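You operate a simulated robot arm through the tools that you are given. There is no shell and no other tool. Be economical: measure what you need, move in short steps, check, and stop when the job is done.

You run a simulated robot arm. Do the job below in one go: nothing can be reset, and whatever is moved stays where it is left.

TASK
Pack the two seeded rolls on the island in the snack box and close it.
Where things are to end (x, y in the base frame): seeded roll within 30 mm of [600, -280]; seeded roll within 30 mm of [600, -380].

The check looks at the end state, three seconds after you hand in, the way a careful person would. Anything else that was tipped, shoved, dropped, spilled or broken makes it a failure.

THE ROBOT
A 6-joint arm with a two-finger parallel gripper, fixed in place. Base frame: the origin is at the foot of the arm, x ahead of it, y to its left, z up; the work surface is at about z = 900. Readings come in mm, degrees, newtons and seconds.
With the tool pointing down near the work surface it reaches from about 440 to 860 mm from the base axis. Its first joint turns from -115.0 to 115.0 degrees. Payload 4.2 kg.
The tool frame sits at the grasp point between the pads (the TCP): z along the fingers, y along the line on which they close. The tips reach 23 mm beyond it. Largest opening 94 mm; finger width 38, thickness 10; the body of the gripper, 54 by 96 mm, starts 39 mm behind the TCP.
Orientation is told as [roll, pitch, yaw] about the base's x, y, z axes, in that order, counted from this pose: with the fingers straight down and closing along the base's y, the tool's x points along the base's -x, its y along +y and its z along -z.

THE INTERFACE
- The arm moves only by the tool arm_command. Its argument "plan" is one flat list of numbers, 7 for each row, row after row: the turn, a rotation vector about the tool's x, y, z in degrees, then the shift along the tool's x, y, z in mm, then the gripper command, from -1 (shut) to 1 (fully open), values between in proportion. In form: [rx, ry, rz, dx, dy, dz, grip, rx, ry, rz, dx, dy, dz, grip, ...]. A call has 1 to 12 rows; each row is the pose to reach, as a shift and turn from the pose commanded when the call began, along the tool's axes at that moment. A row lasts 0.2 s, in which the tool goes at most 50 mm and 8.6 degrees; a call with a longer step from one row to the next is refused whole, and so is a gripper value outside its range. Where a pose cannot be reached the arm comes as near as it can. A force on the tool above 40 N (or 10 N above the force at the start of the call, whichever is more), or a blocked arm, ends the call early, and 0.2 s more pass. The fingers move at their own pace (about 108 mm/s each) and stop on an object; they squeeze with about 21 N. The grip force told is the motor's: it shows also when the fingers shut on nothing. Time passes only in rows, and 0.2 s behind the last, so rows that repeat a pose let the fingers close. It gives the time, the measured TCP pose, the force on the tool (base axes), the opening and the grip force at its end, in the units of the frame above (readings bear some noise), with the torque about the TCP (base axes, N m) and any sound that the robot's microphone picked up, and new pictures: "views" is both (left out), scene, wrist or none.
- Cameras (640 x 400 px; columns grow to the right, rows downward): "scene" is fixed at [51, 648.5, 1665.3]; the picture's right is [-0.83, -0.55, 0.00], its down [-0.23, 0.34, -0.91] and it looks along [0.50, -0.76, -0.41] (base axes); focal length 318 px, centre (320, 200). "wrist" rides on the gripper at [86, 16, -74] in the tool frame; the picture's right is [-0.18, 0.98, 0.00], its down [-0.58, -0.11, -0.81] and it looks along [-0.79, -0.15, 0.59] (tool axes); focal length 243 px, centre (320, 200). There is no depth. A picture from a camera that has moved, and an enlarged one, comes with that camera's place and axes in the base frame and with its lens.
- move_column(by): slides the trunk up (or, below 0, down) by that many mm; the arm rides with it, the base frame stays. It gives what a move gives, with no picture.
- enlarge(camera, box): a new picture of the part [left, top, right, bottom] of that camera's present view, enlarged. No time passes.
- sign_off(): hands the job in; it is judged then, once.

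Work in short steps. Places have to be worked out from the pictures, the camera data and where the tool is seen: move nearer, look again, correct. Check each grasp and each placing, and mend what went wrong. You have 120 turns and 200 pictures in all, those below and enlarged ones among them. Open the gripper and draw the arm clear of the work before you hand the job in, unless the task says otherwise; then end with one line.

The tools are called as name(argument=value, ...) on one line, values as JSON. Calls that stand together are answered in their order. arm_command: Moves the arm, as the interface text tells. Its arguments: {"type":"object","properties":{"plan":{"type":"array","items":{"type":"number"}},"views":{"type":"string","enum":["both","scene","wrist","none"]}},"required":["plan"]} The other tools are called the same way: move_column (by) slides the trunk up or down; enlarge (camera, box) takes an enlarged picture of a part of a camera's view; sign_off () hands the job in.

At the start:

```text
clock: 0.0
position: [602.8, -34.2, 1227.5]
orientation: [0.0, 0.1, 0.0]
contact_force: [0.5, 0.2, -0.5]
moment: [0.01, -0.01, 0.04]
opening: 94.3
gripper_force: 0.0
trunk travel left (down, up): [-850.0, 140.0]
```

scene: 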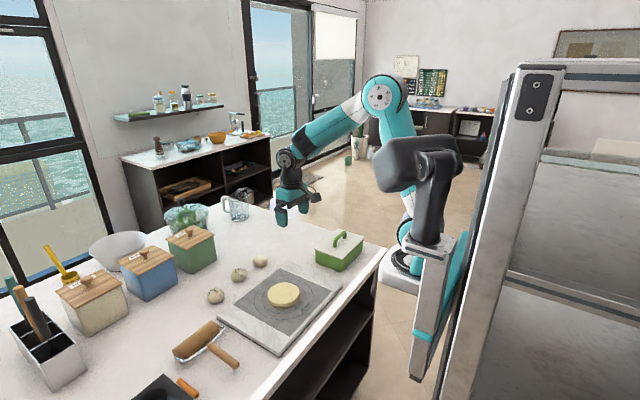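
wrist: 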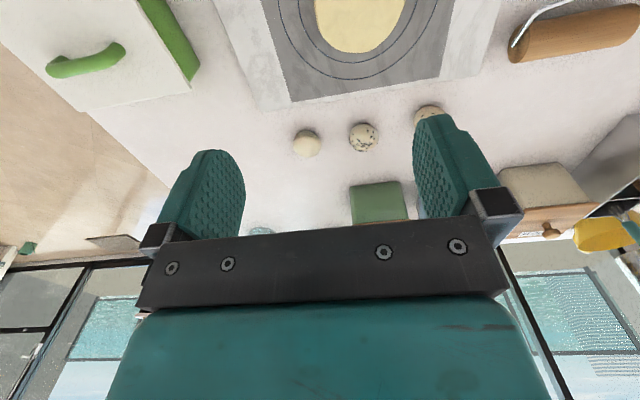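

I'll look closely at the three balls and the box to tell which are seeded and how the lid works.

enlarge(camera="scene", box=[190, 220, 380, 340])

enlarge(camera="wrist", box=[270, 80, 470, 205])

enlarge(camera="scene", box=[300, 220, 380, 280])

```text
3.33 times, centred on (285, 280) of scene
camera zoom: at [51.0, 648.5, 1665.3], right [-0.83, -0.55, 0.0], down [-0.23, 0.34, -0.91], along [0.5, -0.76, -0.41], focal length 1061 px, centre (437, -67)
```

zoom: 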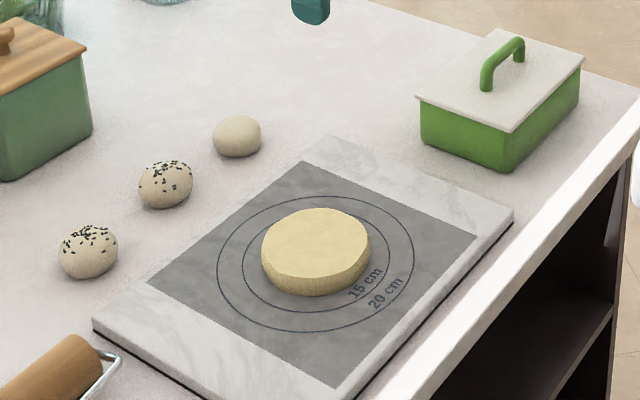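

```text
3.20 times, centred on (370, 142) of wrist
camera zoom: at [514.9, -18.7, 1300.7], right [0.18, 0.98, 0.0], down [0.58, -0.11, 0.81], along [0.79, -0.15, -0.59], focal length 776 px, centre (160, 384)
```

zoom: 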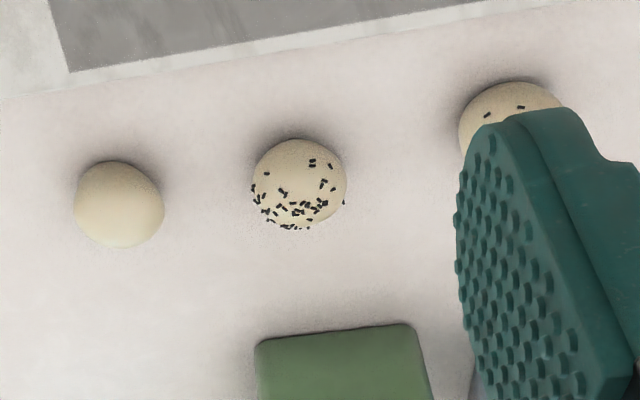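

```text
6.67 times, centred on (340, 250) of scene
camera zoom: at [51.0, 648.5, 1665.3], right [-0.83, -0.55, 0.0], down [-0.23, 0.34, -0.91], along [0.5, -0.76, -0.41], focal length 2122 px, centre (187, -133)
```

zoom: 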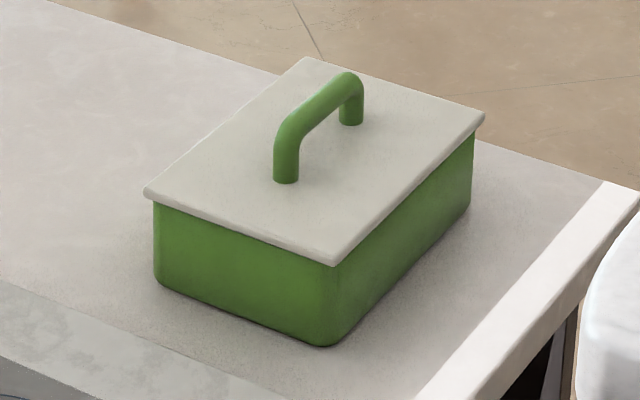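

The two speckled rolls are seeded: roughly (829, 12) and (813, 132). The box is at about (602, -335) and its lid handle runs along y, so I turn the tool by 90° so the fingers close along x, while going over the box.

arm_command(plan=[0, 0, 7.5, 0, -24.6, 7, 1, 0, 0, 15, 0, -49.2, 14, 1, 0, 0, 22.5, 0, -73.8, 21, 1, 0, 0, 30, 0, -98.4, 28, 1, 0, 0, 37.5, 0, -123, 35, 1, 0, 0, 45, 0, -147.6, 42, 1, 0, 0, 52.5, 0, -172.2, 49, 1, 0, 0, 60, 0, -196.8, 56, 1, 0, 0, 67.5, 0, -221.4, 63, 1, 0, 0, 75, 0, -246, 70, 1, 0, 0, 82.5, 0, -270.6, 77, 1, 0, 0, 90, 0, -295, 84, 1])

```text
clock: 2.6
position: [602.0, -330.6, 1141.9]
orientation: [0.0, 0.1, -90.1]
contact_force: [-0.2, 0.1, 0.0]
moment: [-0.01, 0.01, 0.03]
opening: 93.8
gripper_force: 0.1
trunk travel left (down, up): [-850.0, 140.0]
camera wrist: at [618.3, -243.7, 1216.1], right [0.98, -0.19, 0.0], down [-0.11, -0.58, 0.81], along [-0.15, -0.79, -0.59], focal length 243 px, centre (320, 200)
```

scene: 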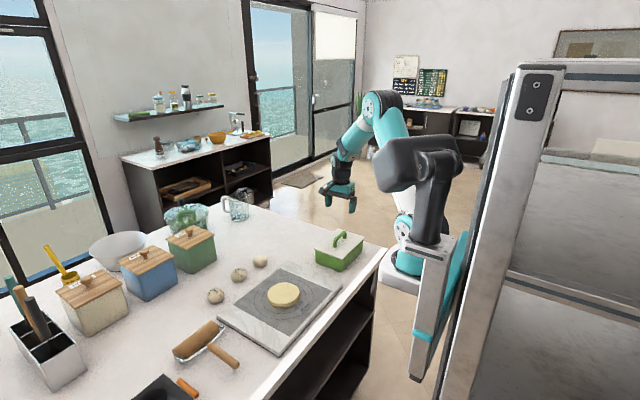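
wrist: 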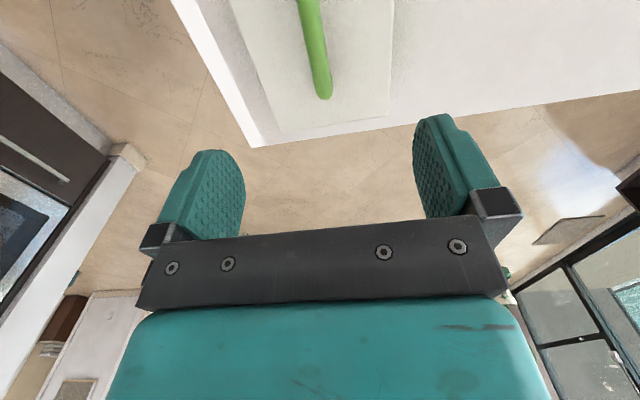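

The tool is above the handle, which I put at x≈600, y from -295 to -368. I go down to z≈1045 and look again to get the height of the bar.

arm_command(plan=[0, 0, 0, 0, 0, 32, 1, 0, 0, 0, 0, 0, 64, 1, 0, 0, 0, 0, 0, 97, 1, 0, 0, 0, 0, 0, 97, 1])

enlarge(camera="scene", box=[300, 200, 380, 280])

```text
clock: 3.6
position: [602.2, -331.4, 1045.1]
orientation: [0.1, 0.0, -90.0]
contact_force: [0.6, 0.7, 0.2]
moment: [0.01, -0.02, -0.01]
opening: 93.9
gripper_force: 0.2
trunk travel left (down, up): [-850.0, 140.0]
camera wrist: at [617.7, -245.1, 1120.1], right [0.98, -0.18, 0.0], down [-0.11, -0.58, 0.81], along [-0.15, -0.79, -0.59], focal length 243 px, centre (320, 200)
```

scene: 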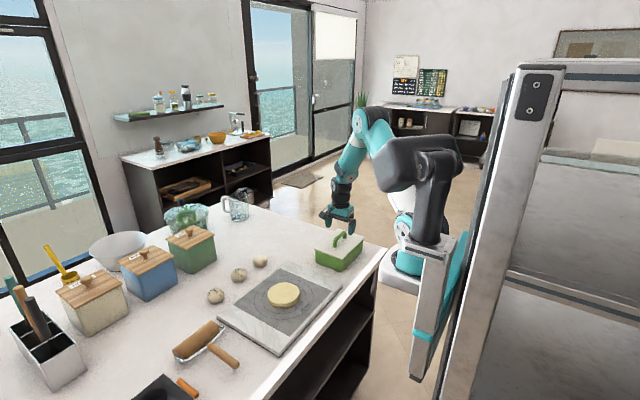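
wrist: 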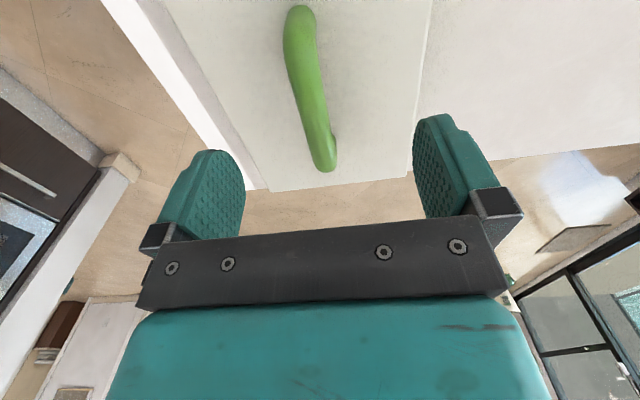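

```text
5.00 times, centred on (340, 240) of scene
camera zoom: at [51.0, 648.5, 1665.3], right [-0.83, -0.55, 0.0], down [-0.23, 0.34, -0.91], along [0.5, -0.76, -0.41], focal length 1591 px, centre (220, 0)
```

zoom: 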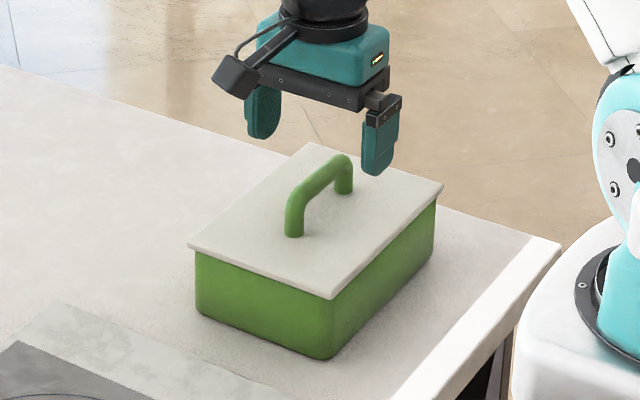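

The bar's top is at about z=1004 and it sits centred between the fingers at x≈600. I go down to TCP z≈994 and close.

arm_command(plan=[0, 0, 0, 0, -1, 17, 1, 0, 0, 0, 0, -1, 34, 1, 0, 0, 0, 0, -1, 51, 1, 0, 0, 0, 0, -1, 51, 1, 0, 0, 0, 0, -1, 51, -1, 0, 0, 0, 0, -1, 51, -1, 0, 0, 0, 0, -1, 51, -1, 0, 0, 0, 0, -1, 51, -1])

enlarge(camera="scene", box=[300, 200, 380, 280])

```text
clock: 5.4
position: [599.2, -329.9, 993.6]
orientation: [0.0, 0.1, -90.0]
contact_force: [0.2, -0.4, 0.0]
moment: [-0.02, 0.03, 0.01]
opening: 14.9
gripper_force: 21.5
trunk travel left (down, up): [-850.0, 140.0]
heard: snap
camera wrist: at [615.2, -244.1, 1068.0], right [0.98, -0.18, 0.0], down [-0.11, -0.58, 0.81], along [-0.15, -0.79, -0.59], focal length 243 px, centre (320, 200)
```

scene: 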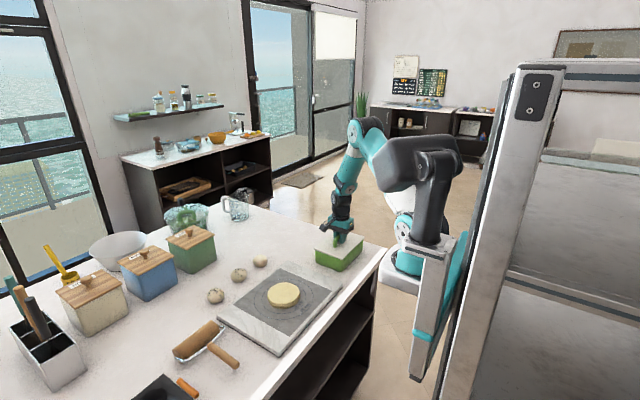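
wrist: 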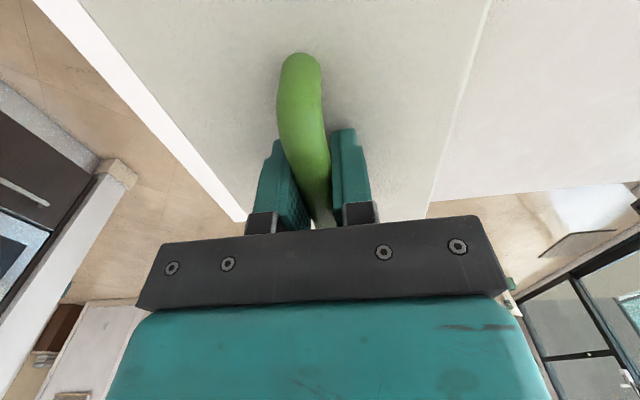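

```text
5.00 times, centred on (340, 240) of scene
camera zoom: at [51.0, 648.5, 1665.3], right [-0.83, -0.55, 0.0], down [-0.23, 0.34, -0.91], along [0.5, -0.76, -0.41], focal length 1591 px, centre (220, 0)
```

zoom: 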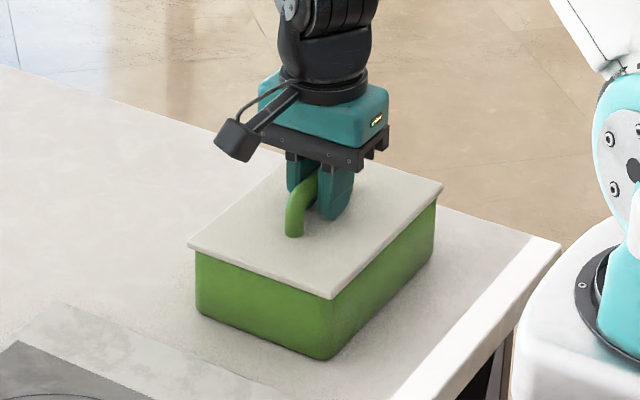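

The handle is held (opening 14.9 mm, 21 N) at (599, -330, 994); there was a snap as the fingers shut. I lift gently and watch the force and whether only the lid comes up.

arm_command(plan=[0, 0, 0, 0, 0, -5, -1, 0, 0, 0, 0, 0, -10, -1, 0, 0, 0, 0, 0, -20, -1, 0, 0, 0, 0, 0, -30, -1], views="none")

enlarge(camera="scene", box=[300, 200, 380, 280])

```text
clock: 6.4
position: [601.1, -330.0, 1023.1]
orientation: [0.0, 0.0, -90.0]
contact_force: [-0.2, 0.9, -0.1]
moment: [0.02, 0.04, -0.01]
opening: 15.0
gripper_force: 20.8
trunk travel left (down, up): [-850.0, 140.0]
```

```text
5.00 times, centred on (340, 240) of scene
camera zoom: at [51.0, 648.5, 1665.3], right [-0.83, -0.55, 0.0], down [-0.23, 0.34, -0.91], along [0.5, -0.76, -0.41], focal length 1591 px, centre (220, 0)
```

zoom: 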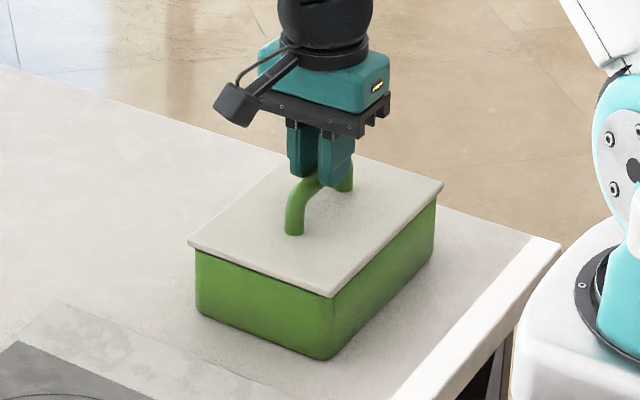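

The lid did not rise; the fingers seem to have slid up the bar. I look closely from both cameras to see what holds it.

enlarge(camera="wrist", box=[160, 0, 480, 240])

enlarge(camera="scene", box=[310, 225, 365, 275])

```text
1.67 times, centred on (320, 120) of wrist
camera zoom: at [615.7, -244.1, 1097.9], right [0.98, -0.18, 0.0], down [-0.11, -0.58, 0.81], along [-0.15, -0.79, -0.59], focal length 404 px, centre (320, 333)
```

zoom: 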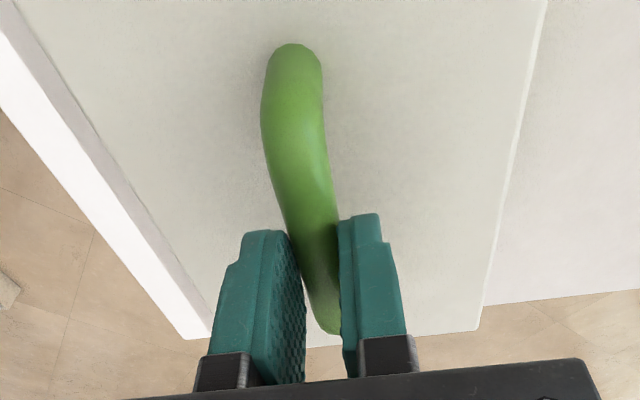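

```text
8.00 times, centred on (338, 250) of scene
camera zoom: at [51.0, 648.5, 1665.3], right [-0.83, -0.55, 0.0], down [-0.23, 0.34, -0.91], along [0.5, -0.76, -0.41], focal length 2546 px, centre (180, -200)
```

zoom: 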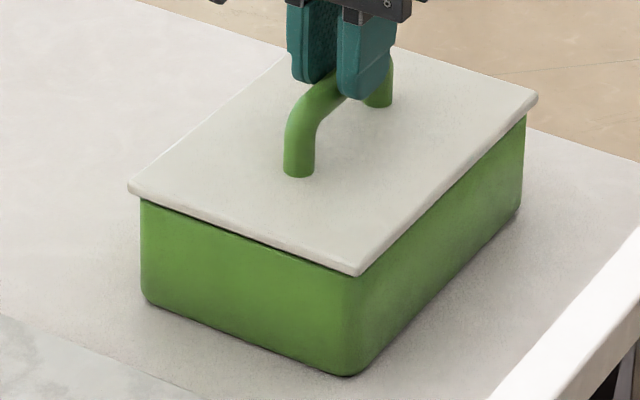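

There is now a thin dark gap under the near edge of the lid, so it fits tightly and came partly loose before the bar slipped. I regrip a little lower and lift slowly.

arm_command(plan=[0, 0, 0, 0, 0, 0, -0.3, 0, 0, 0, 0, 0, 16, -0.3, 0, 0, 0, 0, 0, 32, -0.3, 0, 0, 0, 0, 0, 33, -1, 0, 0, 0, 0, 0, 33, -1, 0, 0, 0, 0, 0, 33, -1], views="none")

arm_command(plan=[0, 0, 0, 0, 0, -1, -1, 0, 0, 0, 0, 0, -2, -1, 0, 0, 0, 0, 0, -3, -1, 0, 0, 0, 0, 0, -4, -1, 0, 0, 0, 0, 0, -5, -1, 0, 0, 0, 0, 0, -6, -1], views="none")

enlarge(camera="scene", box=[310, 225, 365, 275])

```text
clock: 7.8
position: [599.5, -330.2, 993.6]
orientation: [0.0, -0.1, -90.0]
contact_force: [-8.5, 3.5, 35.0]
moment: [0.28, 0.15, 0.06]
opening: 15.1
gripper_force: 21.0
trunk travel left (down, up): [-850.0, 140.0]
heard: snap
```

```text
clock: 9.2
position: [599.7, -329.1, 998.4]
orientation: [0.0, 0.0, -90.0]
contact_force: [0.3, -0.4, -0.5]
moment: [-0.01, 0.0, -0.01]
opening: 14.7
gripper_force: 21.1
trunk travel left (down, up): [-850.0, 140.0]
heard: snap
```

```text
8.00 times, centred on (338, 250) of scene
camera zoom: at [51.0, 648.5, 1665.3], right [-0.83, -0.55, 0.0], down [-0.23, 0.34, -0.91], along [0.5, -0.76, -0.41], focal length 2546 px, centre (180, -200)
```

zoom: 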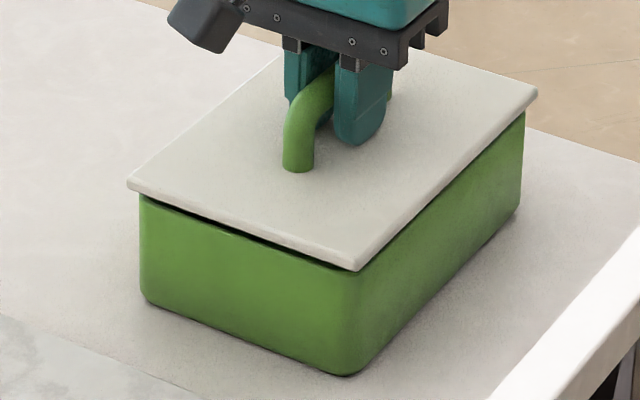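

The lid has snapped free, and the near edge has risen about 5 mm with no load left. I keep lifting slowly and watch that it stays in the grip.

arm_command(plan=[0, 0, 0, 0, 0, -2, -1, 0, 0, 0, 0, 0, -4, -1, 0, 0, 0, 0, 0, -6, -1, 0, 0, 0, 0, 0, -8, -1, 0, 0, 0, 0, 0, -10, -1], views="wrist")

enlarge(camera="scene", box=[310, 225, 365, 275])

```text
clock: 10.4
position: [601.3, -328.4, 1005.8]
orientation: [0.1, 0.0, -90.0]
contact_force: [-0.3, -0.5, -0.5]
moment: [0.0, -0.01, -0.02]
opening: 14.8
gripper_force: 21.2
trunk travel left (down, up): [-850.0, 140.0]
camera wrist: at [616.7, -243.1, 1081.2], right [0.98, -0.18, 0.0], down [-0.11, -0.58, 0.81], along [-0.15, -0.79, -0.59], focal length 243 px, centre (320, 200)
```

wrist: 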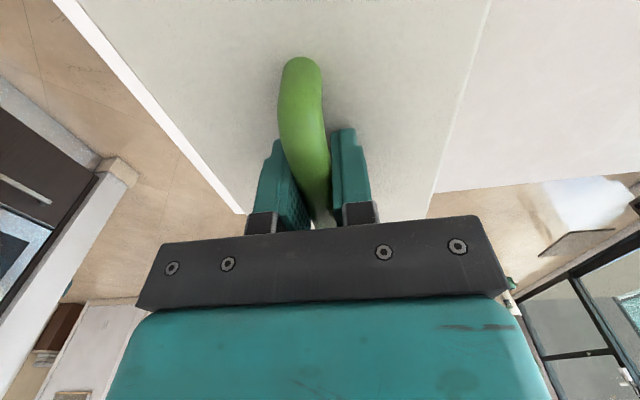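

```text
8.00 times, centred on (338, 250) of scene
camera zoom: at [51.0, 648.5, 1665.3], right [-0.83, -0.55, 0.0], down [-0.23, 0.34, -0.91], along [0.5, -0.76, -0.41], focal length 2546 px, centre (180, -200)
```

zoom: 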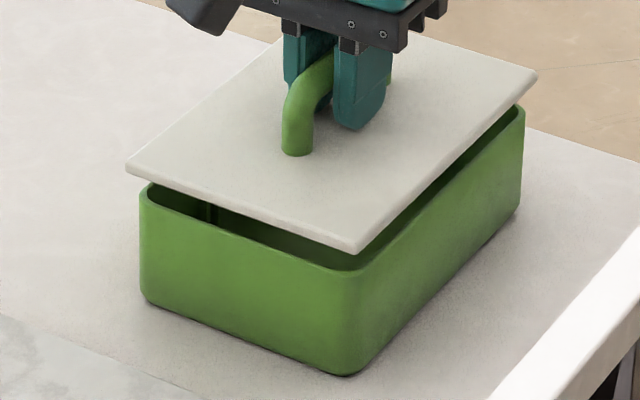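

The lid is free and hangs level in the grip. I raise it, carry it over the empty counter beyond the box (about x=757), and take a look before lowering.

arm_command(plan=[0, 0, 0, 0, 0, -20, -1, 0, 0, 0, 0, 0, -40, -1, 0, 0, 0, 0, 0, -55, -1, 0, 0, 0, 0, 26, -55, -1, 0, 0, 0, 0, 52, -55, -1, 0, 0, 0, 0, 78, -55, -1, 0, 0, 0, 0, 104, -55, -1, 0, 0, 0, 0, 130, -55, -1, 0, 0, 0, 0, 156, -55, -1, 0, 0, 0, 0, 156, -55, -1])

enlarge(camera="scene", box=[240, 180, 380, 280])

```text
clock: 12.6
position: [757.8, -330.0, 1062.4]
orientation: [0.0, 0.0, -90.1]
contact_force: [1.0, 0.3, -1.2]
moment: [0.02, -0.01, 0.01]
opening: 15.0
gripper_force: 21.2
trunk travel left (down, up): [-850.0, 140.0]
camera wrist: at [773.7, -244.1, 1136.1], right [0.98, -0.18, 0.0], down [-0.11, -0.58, 0.81], along [-0.15, -0.79, -0.59], focal length 243 px, centre (320, 200)
```

scene: 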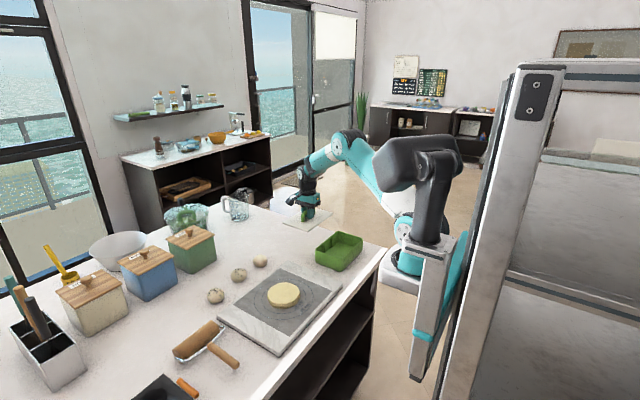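
wrist: 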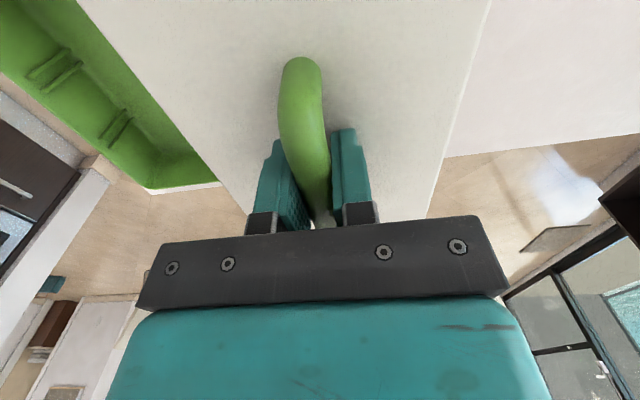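

```text
4.00 times, centred on (310, 230) of scene
camera zoom: at [51.0, 648.5, 1665.3], right [-0.83, -0.55, 0.0], down [-0.23, 0.34, -0.91], along [0.5, -0.76, -0.41], focal length 1273 px, centre (360, 80)
```

zoom: 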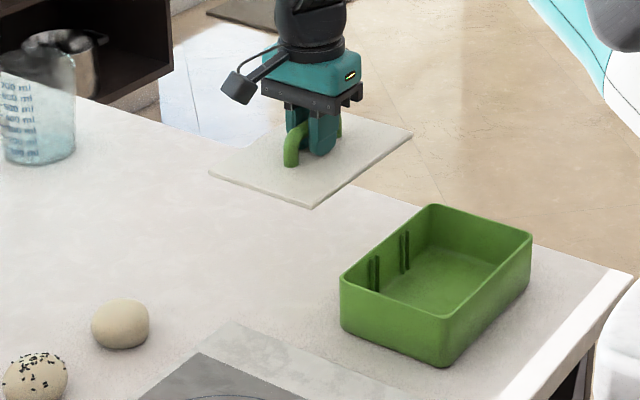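

The spot is free and the box is open and empty (with divider grooves on the walls). I lower the lid to TCP z≈950 first, then in small steps until contact shows.

arm_command(plan=[0, 0, 0, 0, 0, 30, -1, 0, 0, 0, 0, 0, 60, -1, 0, 0, 0, 0, 0, 85, -1, 0, 0, 0, 0, 0, 105, -1, 0, 0, 0, 0, 0, 110, -1, 0, 0, 0, 0, 0, 113, -1], views="none")

enlarge(camera="scene", box=[270, 190, 360, 260])

```text
clock: 14.0
position: [756.7, -329.3, 948.1]
orientation: [0.0, 0.0, -90.0]
contact_force: [-0.4, -0.6, -0.7]
moment: [0.03, -0.02, 0.03]
opening: 15.0
gripper_force: 20.7
trunk travel left (down, up): [-850.0, 140.0]
```

```text
5.71 times, centred on (315, 225) of scene
camera zoom: at [51.0, 648.5, 1665.3], right [-0.83, -0.55, 0.0], down [-0.23, 0.34, -0.91], along [0.5, -0.76, -0.41], focal length 1819 px, centre (349, 57)
```

zoom: 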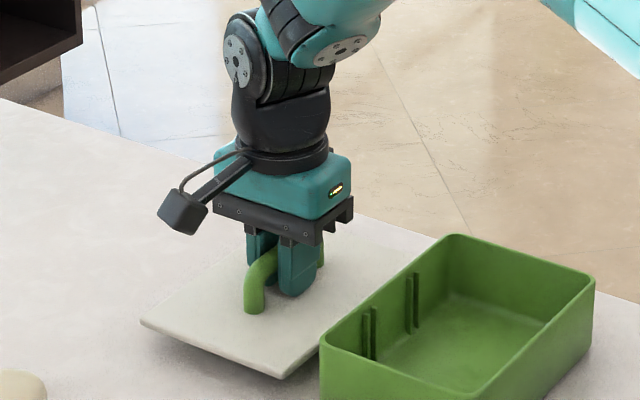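

A small gap of a few mm remains under the lid. I lower in 1–1.5 mm steps and read the force.

arm_command(plan=[0, 0, 0, 0, 0, 2, -1, 0, 0, 0, 0, 0, 4, -1, 0, 0, 0, 0, 0, 5, -1, 0, 0, 0, 0, 0, 5, -1], views="none")

enlarge(camera="scene", box=[280, 215, 330, 255])

```text
clock: 15.0
position: [757.3, -329.8, 945.0]
orientation: [0.0, 0.0, -90.0]
contact_force: [0.0, -0.8, 0.1]
moment: [0.01, -0.03, 0.0]
opening: 14.7
gripper_force: 21.2
trunk travel left (down, up): [-850.0, 140.0]
```

```text
10.00 times, centred on (305, 235) of scene
camera zoom: at [51.0, 648.5, 1665.3], right [-0.83, -0.55, 0.0], down [-0.23, 0.34, -0.91], along [0.5, -0.76, -0.41], focal length 3183 px, centre (470, -150)
```

zoom: 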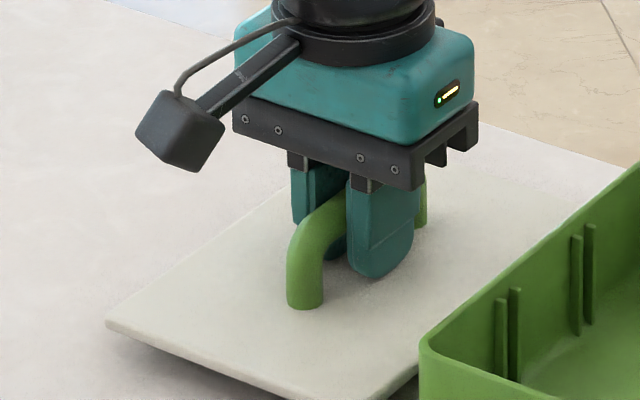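

Still not touching; a shadow gap remains on the near side. I continue down in 1 mm steps.

arm_command(plan=[0, 0, 0, 0, 0, 1, -1, 0, 0, 0, 0, 0, 2, -1, 0, 0, 0, 0, 0, 3, -1, 0, 0, 0, 0, 0, 4, -1, 0, 0, 0, 0, 0, 5, -1], views="none")

enlarge(camera="scene", box=[280, 215, 330, 255])

```text
clock: 16.2
position: [756.5, -328.7, 940.3]
orientation: [0.1, 0.0, -90.1]
contact_force: [1.0, 0.5, 0.0]
moment: [0.01, 0.03, 0.0]
opening: 14.9
gripper_force: 20.8
trunk travel left (down, up): [-850.0, 140.0]
```

```text
10.00 times, centred on (305, 235) of scene
camera zoom: at [51.0, 648.5, 1665.3], right [-0.83, -0.55, 0.0], down [-0.23, 0.34, -0.91], along [0.5, -0.76, -0.41], focal length 3183 px, centre (470, -150)
```

zoom: 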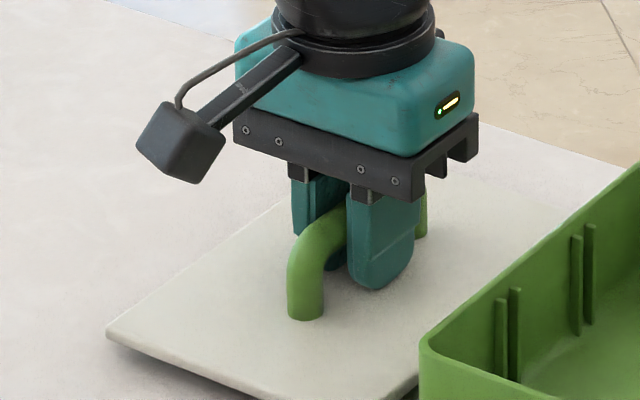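

The lid followed the tool down with no contact force yet. I go on in 1 mm steps.

arm_command(plan=[0, 0, 0, 0, 0, 1, -1, 0, 0, 0, 0, 0, 2, -1, 0, 0, 0, 0, 0, 3, -1, 0, 0, 0, 0, 0, 4, -1], views="none")

enlarge(camera="scene", box=[280, 215, 330, 255])

```text
clock: 17.2
position: [756.4, -330.5, 935.2]
orientation: [0.0, 0.0, -90.0]
contact_force: [0.3, 0.3, -0.9]
moment: [-0.02, 0.0, 0.03]
opening: 15.0
gripper_force: 20.7
trunk travel left (down, up): [-850.0, 140.0]
```

```text
10.00 times, centred on (305, 235) of scene
camera zoom: at [51.0, 648.5, 1665.3], right [-0.83, -0.55, 0.0], down [-0.23, 0.34, -0.91], along [0.5, -0.76, -0.41], focal length 3183 px, centre (470, -150)
```

zoom: 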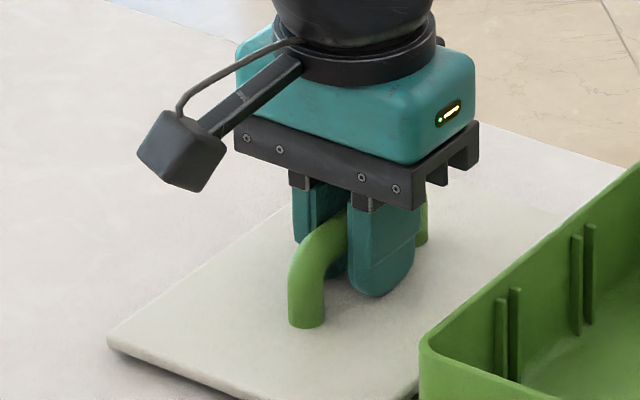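

The shadow is shrinking and there is still no contact. I continue down with steps of 1 mm.

arm_command(plan=[0, 0, 0, 0, 0, 1, -1, 0, 0, 0, 0, 0, 2, -1, 0, 0, 0, 0, 0, 3, -1, 0, 0, 0, 0, 0, 4, -1], views="none")

enlarge(camera="scene", box=[280, 215, 330, 255])

```text
clock: 18.2
position: [758.3, -328.2, 930.8]
orientation: [0.0, 0.1, -90.0]
contact_force: [-0.3, -0.3, 0.1]
moment: [0.02, 0.0, 0.03]
opening: 15.0
gripper_force: 21.2
trunk travel left (down, up): [-850.0, 140.0]
```

```text
10.00 times, centred on (305, 235) of scene
camera zoom: at [51.0, 648.5, 1665.3], right [-0.83, -0.55, 0.0], down [-0.23, 0.34, -0.91], along [0.5, -0.76, -0.41], focal length 3183 px, centre (470, -150)
```

zoom: 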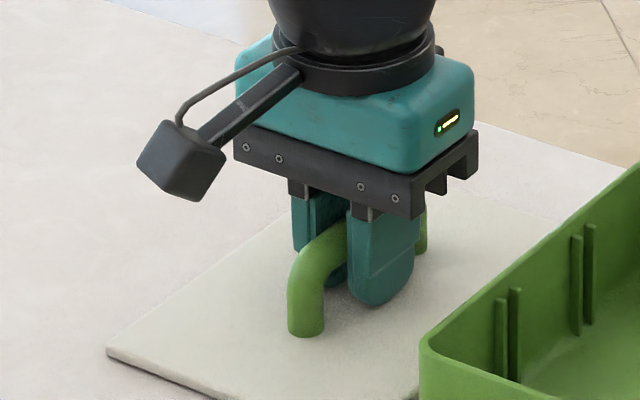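

Almost flat on the counter; a few more 1 mm steps until the force shows contact.

arm_command(plan=[0, 0, 0, 0, 0, 1, -1, 0, 0, 0, 0, 0, 2, -1, 0, 0, 0, 0, 0, 3, -1], views="none")

enlarge(camera="scene", box=[280, 215, 330, 255])

```text
clock: 19.0
position: [756.2, -330.0, 930.9]
orientation: [0.1, 0.0, -89.9]
contact_force: [-1.6, 0.7, 18.5]
moment: [0.31, 0.02, 0.0]
opening: 14.9
gripper_force: 21.2
trunk travel left (down, up): [-850.0, 140.0]
```

```text
10.00 times, centred on (305, 235) of scene
camera zoom: at [51.0, 648.5, 1665.3], right [-0.83, -0.55, 0.0], down [-0.23, 0.34, -0.91], along [0.5, -0.76, -0.41], focal length 3183 px, centre (470, -150)
```

zoom: 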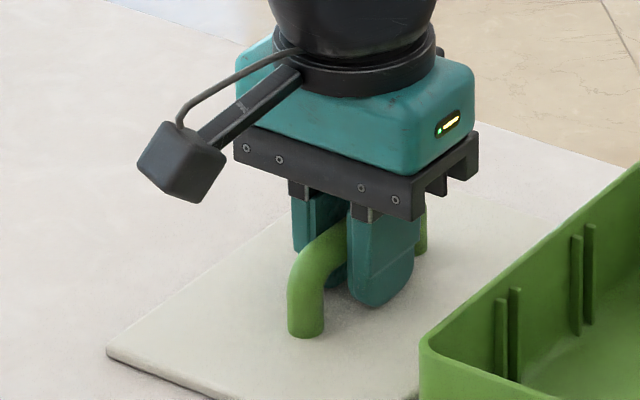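

The lid rests on the counter (18 N upward). I relieve the pressure, open to about half, and lift straight up clear.

arm_command(plan=[0, 0, 0, 0, 0, -2, -1, 0, 0, 0, 0, 0, -2, 0, 0, 0, 0, 0, 0, -2, 0, 0, 0, 0, 0, 0, -2, 0, 0, 0, 0, 0, 0, -30, 0, 0, 0, 0, 0, 0, -70, 0, 0, 0, 0, 0, 0, -110, 0, 0, 0, 0, 0, 0, -140, 0])

enlarge(camera="scene", box=[180, 210, 380, 320])

```text
clock: 20.8
position: [756.7, -330.6, 1067.5]
orientation: [-0.1, 0.0, -90.0]
contact_force: [0.0, 0.7, -1.4]
moment: [-0.01, -0.01, 0.03]
opening: 46.7
gripper_force: 0.0
trunk travel left (down, up): [-850.0, 140.0]
camera wrist: at [772.8, -245.0, 1141.5], right [0.98, -0.18, 0.0], down [-0.11, -0.58, 0.81], along [-0.15, -0.79, -0.59], focal length 243 px, centre (320, 200)
```

scene: 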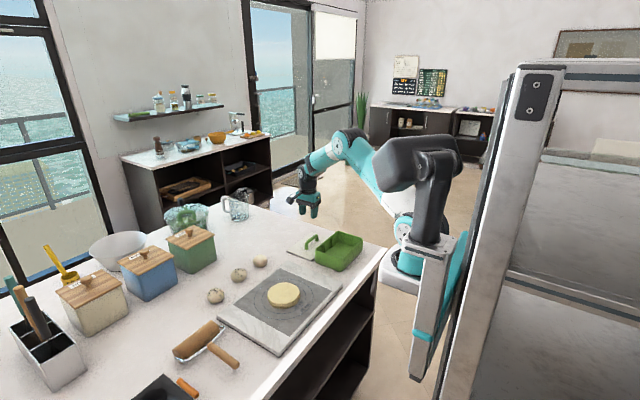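
wrist: 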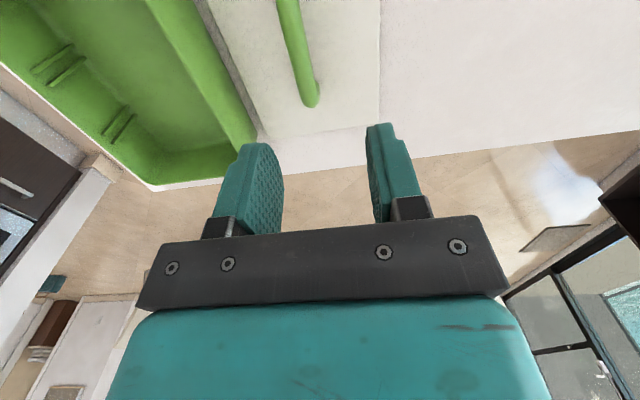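

```text
3.20 times, centred on (280, 265) of scene
camera zoom: at [51.0, 648.5, 1665.3], right [-0.83, -0.55, 0.0], down [-0.23, 0.34, -0.91], along [0.5, -0.76, -0.41], focal length 1018 px, centre (448, -8)
```

zoom: 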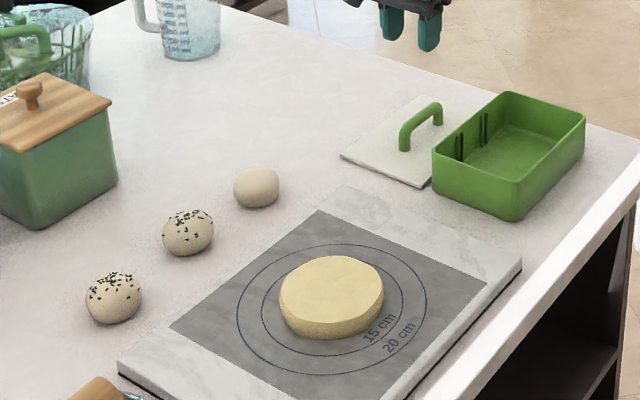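

The lid lies flat beyond the box, untouched by the release. Next I move above the middle seeded roll, estimated at (829, 12), to look at it from the wrist.

arm_command(plan=[0, 0, 0, 38, 7, 0, 0, 0, 0, 0, 76, 14, 0, 0.3, 0, 0, 0, 114, 21, 0, 0.6, 0, 0, 0, 152, 28, 0, 1, 0, 0, 0, 190, 35, 0, 1, 0, 0, 0, 228, 42, 0, 1, 0, 0, 0, 266, 49, 0, 1, 0, 0, 0, 304, 56, 0, 1, 0, 0, 0, 342, 64, 0, 1, 0, 0, 0, 342, 64, 0, 1])

```text
clock: 23.0
position: [823.1, 12.4, 1067.1]
orientation: [0.0, 0.0, -90.0]
contact_force: [0.3, 0.4, -0.2]
moment: [0.0, 0.0, 0.0]
opening: 94.1
gripper_force: 0.0
trunk travel left (down, up): [-850.0, 140.0]
camera wrist: at [838.7, 98.3, 1141.4], right [0.98, -0.18, 0.0], down [-0.11, -0.58, 0.81], along [-0.15, -0.79, -0.59], focal length 243 px, centre (320, 200)
```

scene: 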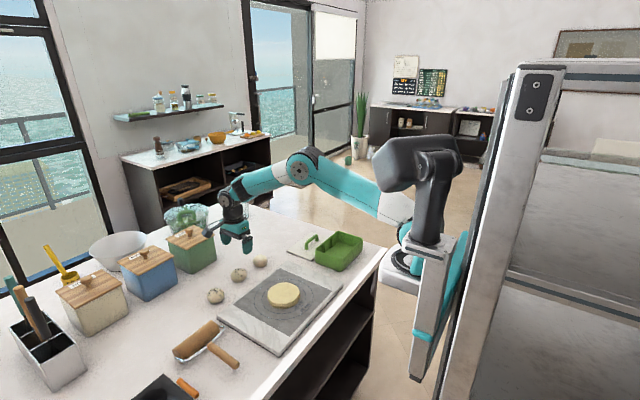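
wrist: 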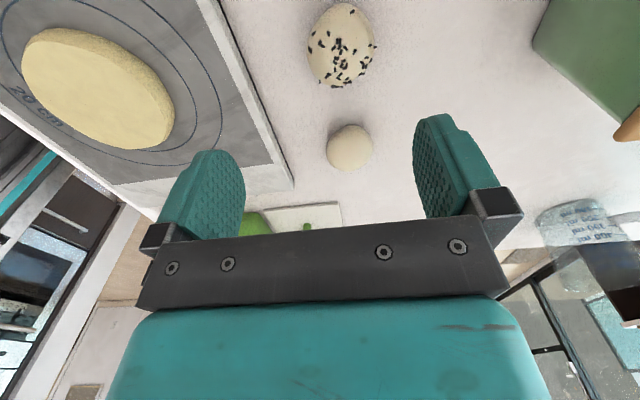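

From the wrist the roll is at about (838, 12). I shift by +14 in x, lower to z≈985, and check again.

arm_command(plan=[0, 0, 0, 0, 5, 28, 1, 0, 0, 0, 0, 10, 56, 1, 0, 0, 0, 0, 14, 82, 1, 0, 0, 0, 0, 14, 82, 1], views="wrist")

enlarge(camera="scene", box=[195, 220, 285, 310])

```text
clock: 24.0
position: [835.9, 10.9, 987.3]
orientation: [0.0, 0.0, -90.0]
contact_force: [0.9, -0.1, 0.6]
moment: [0.0, 0.02, 0.04]
opening: 94.1
gripper_force: 0.1
trunk travel left (down, up): [-850.0, 140.0]
camera wrist: at [850.3, 96.9, 1061.3], right [0.98, -0.18, 0.0], down [-0.11, -0.58, 0.81], along [-0.15, -0.79, -0.59], focal length 243 px, centre (320, 200)
```

wrist: 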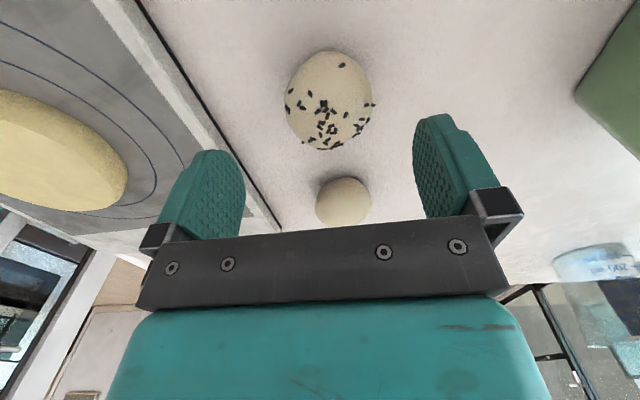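

```text
4.44 times, centred on (240, 265) of scene
camera zoom: at [51.0, 648.5, 1665.3], right [-0.83, -0.55, 0.0], down [-0.23, 0.34, -0.91], along [0.5, -0.76, -0.41], focal length 1414 px, centre (676, -89)
```

zoom: 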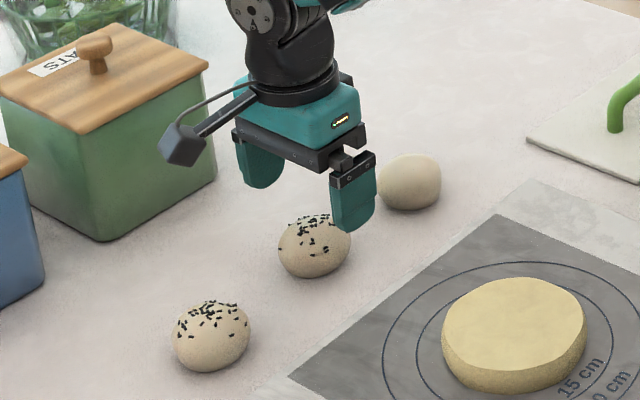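

Both views agree: the roll is at (839, 12), centre z≈921, about 54 mm wide. I go to x=839, lower to TCP z≈929 (tips about 6 mm above the counter), and close.

arm_command(plan=[0, 0, 0, 1, 3, 0, 1, 0, 0, 0, 1, 3, 20, 1, 0, 0, 0, 1, 3, 40, 1, 0, 0, 0, 1, 3, 52, 1, 0, 0, 0, 1, 3, 58, 1, 0, 0, 0, 1, 3, 58, 1, 0, 0, 0, 1, 3, 58, -1, 0, 0, 0, 1, 3, 58, -1, 0, 0, 0, 1, 3, 58, -1], views="wrist")

enlarge(camera="scene", box=[195, 220, 285, 310])

```text
clock: 26.0
position: [837.5, 13.5, 928.8]
orientation: [0.0, -0.1, -90.0]
contact_force: [0.9, -0.3, 0.2]
moment: [0.0, 0.05, -0.01]
opening: 56.6
gripper_force: 21.0
trunk travel left (down, up): [-850.0, 140.0]
camera wrist: at [853.4, 99.2, 1001.9], right [0.98, -0.18, 0.0], down [-0.11, -0.58, 0.81], along [-0.15, -0.79, -0.59], focal length 243 px, centre (320, 200)
```

wrist: 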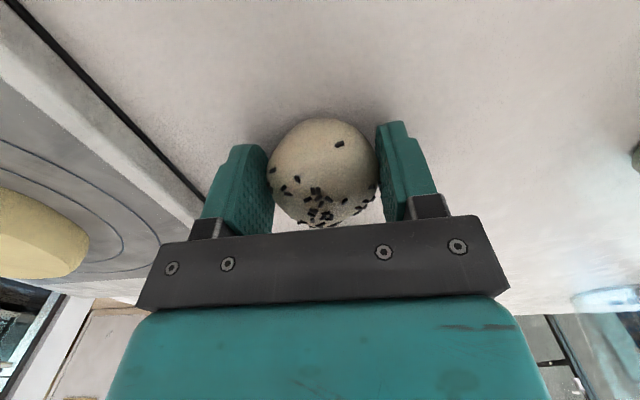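

```text
4.44 times, centred on (240, 265) of scene
camera zoom: at [51.0, 648.5, 1665.3], right [-0.83, -0.55, 0.0], down [-0.23, 0.34, -0.91], along [0.5, -0.76, -0.41], focal length 1414 px, centre (676, -89)
```

zoom: 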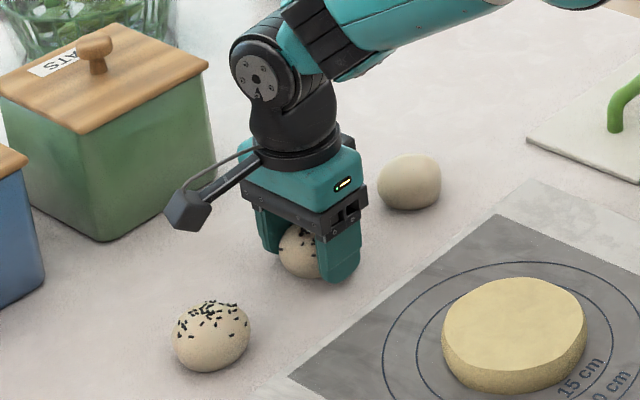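

The roll is firmly held (56.6 mm, 21 N). I lift it straight up to z≈1065 and check.

arm_command(plan=[0, 0, 0, 0, 0, -15, -1, 0, 0, 0, 0, 0, -45, -1, 0, 0, 0, 0, 0, -80, -1, 0, 0, 0, 0, 0, -110, -1, 0, 0, 0, 0, 0, -136, -1, 0, 0, 0, -30, -18, -136, -1, 0, 0, 0, -70, -42, -136, -1, 0, 0, 0, -110, -67, -136, -1, 0, 0, 0, -150, -91, -136, -1], views="wrist")

```text
clock: 28.0
position: [747.3, -138.3, 1065.0]
orientation: [0.0, 0.0, -89.9]
contact_force: [-0.7, 0.3, -0.6]
moment: [-0.02, -0.01, -0.02]
opening: 56.3
gripper_force: 21.0
trunk travel left (down, up): [-850.0, 140.0]
camera wrist: at [762.5, -50.8, 1139.0], right [0.98, -0.18, 0.0], down [-0.11, -0.58, 0.81], along [-0.15, -0.79, -0.59], focal length 243 px, centre (320, 200)
```

wrist: 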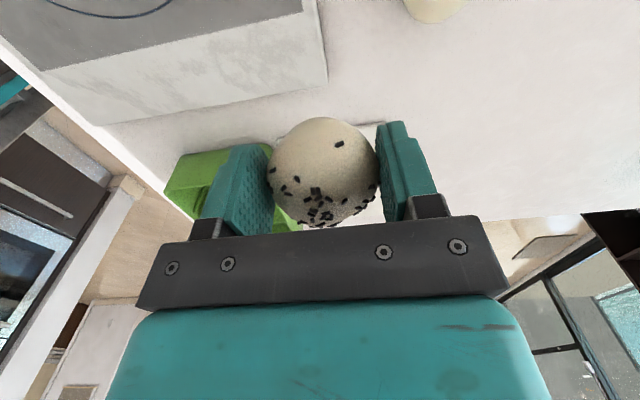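

The roll rides securely. I carry it on to above (600, -380) and view the box.

arm_command(plan=[0, 0, 0, -34, -21, 0, -1, 0, 0, 0, -69, -42, 0, -1, 0, 0, 0, -104, -63, 0, -1, 0, 0, 0, -138, -84, 0, -1, 0, 0, 0, -173, -105, 0, -1, 0, 0, 0, -208, -126, 0, -1, 0, 0, 0, -242, -147, 0, -1, 0, 0, 0, -242, -147, 0, -1], views="wrist")

enlarge(camera="scene", box=[290, 190, 390, 280])

```text
clock: 29.8
position: [598.4, -380.5, 1063.7]
orientation: [-0.1, 0.0, -90.1]
contact_force: [-0.4, 0.3, -0.8]
moment: [-0.01, -0.01, 0.0]
opening: 56.7
gripper_force: 20.9
trunk travel left (down, up): [-850.0, 140.0]
camera wrist: at [614.5, -293.3, 1137.2], right [0.98, -0.18, 0.0], down [-0.11, -0.58, 0.81], along [-0.15, -0.79, -0.59], focal length 243 px, centre (320, 200)
```

wrist: 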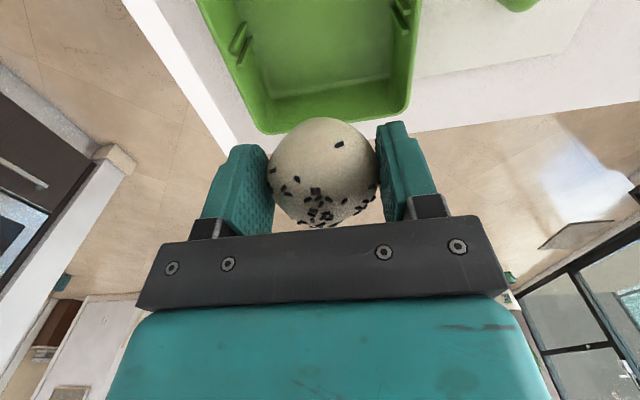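

```text
4.44 times, centred on (340, 235) of scene
camera zoom: at [51.0, 648.5, 1665.3], right [-0.83, -0.55, 0.0], down [-0.23, 0.34, -0.91], along [0.5, -0.76, -0.41], focal length 1414 px, centre (231, 44)
```

zoom: 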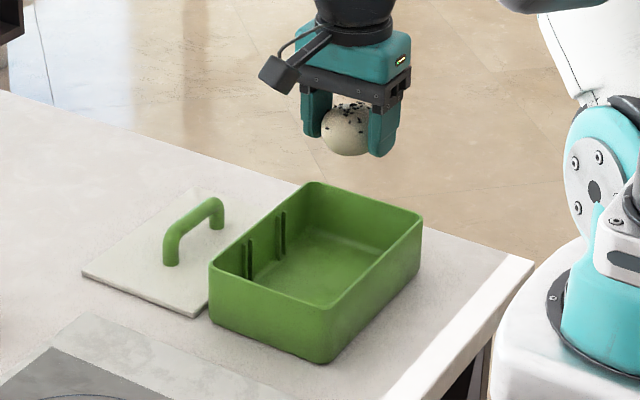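

The tool is centred over the box (rim x 537–663, far side y≈-421). I lower the roll to z≈940, then feel for the floor.

arm_command(plan=[0, 0, 0, 0, 1, 35, -1, 0, 0, 0, 0, 1, 70, -1, 0, 0, 0, 0, 1, 95, -1, 0, 0, 0, 0, 1, 110, -1, 0, 0, 0, 0, 1, 120, -1, 0, 0, 0, 0, 1, 125, -1], views="wrist")

enlarge(camera="scene", box=[300, 200, 380, 280])

```text
clock: 31.2
position: [600.2, -377.6, 940.3]
orientation: [-0.1, 0.0, -90.0]
contact_force: [-0.2, -0.7, -1.1]
moment: [0.0, 0.0, -0.01]
opening: 56.8
gripper_force: 21.0
trunk travel left (down, up): [-850.0, 140.0]
camera wrist: at [616.1, -291.2, 1013.8], right [0.98, -0.18, 0.0], down [-0.11, -0.58, 0.81], along [-0.15, -0.79, -0.59], focal length 243 px, centre (320, 200)
```

wrist: 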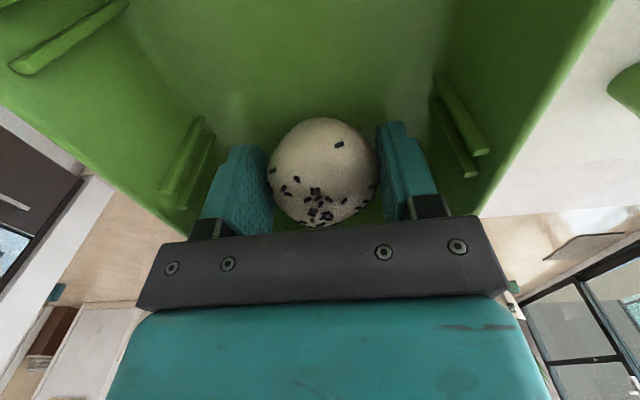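

```text
5.00 times, centred on (340, 240) of scene
camera zoom: at [51.0, 648.5, 1665.3], right [-0.83, -0.55, 0.0], down [-0.23, 0.34, -0.91], along [0.5, -0.76, -0.41], focal length 1591 px, centre (220, 0)
```

zoom: 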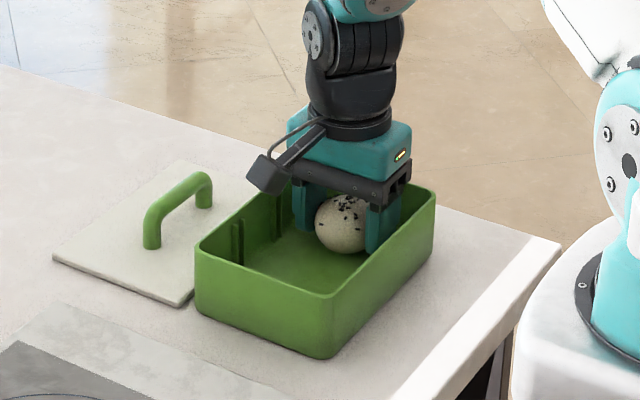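

The roll hangs inside, clear of the walls. I step down 1–2 mm at a time to touch the floor.

arm_command(plan=[0, 0, 0, 0, 0, 2, -1, 0, 0, 0, 0, 0, 4, -1, 0, 0, 0, 0, 0, 5, -1, 0, 0, 0, 0, 0, 6, -1], views="none")

```text
clock: 32.2
position: [600.2, -379.0, 933.6]
orientation: [-0.1, 0.0, -90.0]
contact_force: [0.0, 1.5, -1.0]
moment: [0.0, -0.03, 0.01]
opening: 56.6
gripper_force: 21.2
trunk travel left (down, up): [-850.0, 140.0]
```

No contact at 933.6; two more millimetres.

arm_command(plan=[0, 0, 0, 0, 0, 1, -1, 0, 0, 0, 0, 0, 2, -1, 0, 0, 0, 0, 0, 2, -1], views="none")

```text
clock: 33.0
position: [601.0, -379.0, 934.3]
orientation: [0.0, -0.1, -89.9]
contact_force: [-3.5, 0.4, 18.4]
moment: [-0.01, 0.26, 0.01]
opening: 56.6
gripper_force: 21.1
trunk travel left (down, up): [-850.0, 140.0]
```

The roll is on the floor of the box (18 N). I ease off 2 mm, open to about 74 mm, and rise slowly.

arm_command(plan=[0, 0, 0, 0, 0, -2, -1, 0, 0, 0, 0, 0, -2, 0.55, 0, 0, 0, 0, 0, -2, 0.55, 0, 0, 0, 0, 0, -12, 0.55, 0, 0, 0, 0, 0, -30, 0.55, 0, 0, 0, 0, 0, -60, 0.55, 0, 0, 0, 0, 0, -100, 0.55, 0, 0, 0, 0, 0, -130, 0.55], views="wrist")

enlarge(camera="scene", box=[300, 200, 380, 280])

```text
clock: 34.8
position: [600.4, -378.6, 1060.8]
orientation: [0.0, 0.0, -89.9]
contact_force: [1.4, -0.1, 0.0]
moment: [0.05, 0.04, -0.02]
opening: 73.0
gripper_force: 0.0
trunk travel left (down, up): [-850.0, 140.0]
camera wrist: at [615.2, -292.1, 1134.5], right [0.98, -0.18, 0.0], down [-0.11, -0.58, 0.81], along [-0.15, -0.79, -0.59], focal length 243 px, centre (320, 200)
```

wrist: 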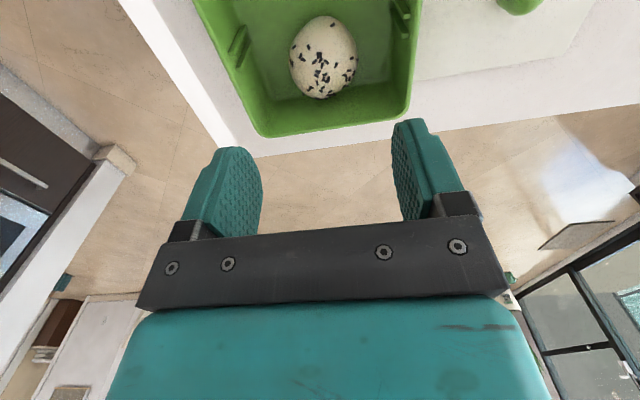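

```text
5.00 times, centred on (340, 240) of scene
camera zoom: at [51.0, 648.5, 1665.3], right [-0.83, -0.55, 0.0], down [-0.23, 0.34, -0.91], along [0.5, -0.76, -0.41], focal length 1591 px, centre (220, 0)
```

zoom: 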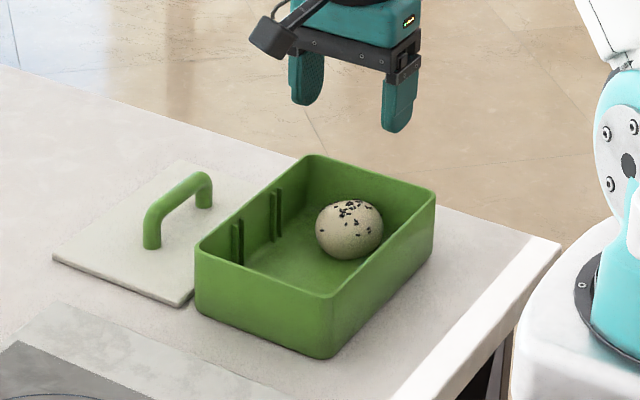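

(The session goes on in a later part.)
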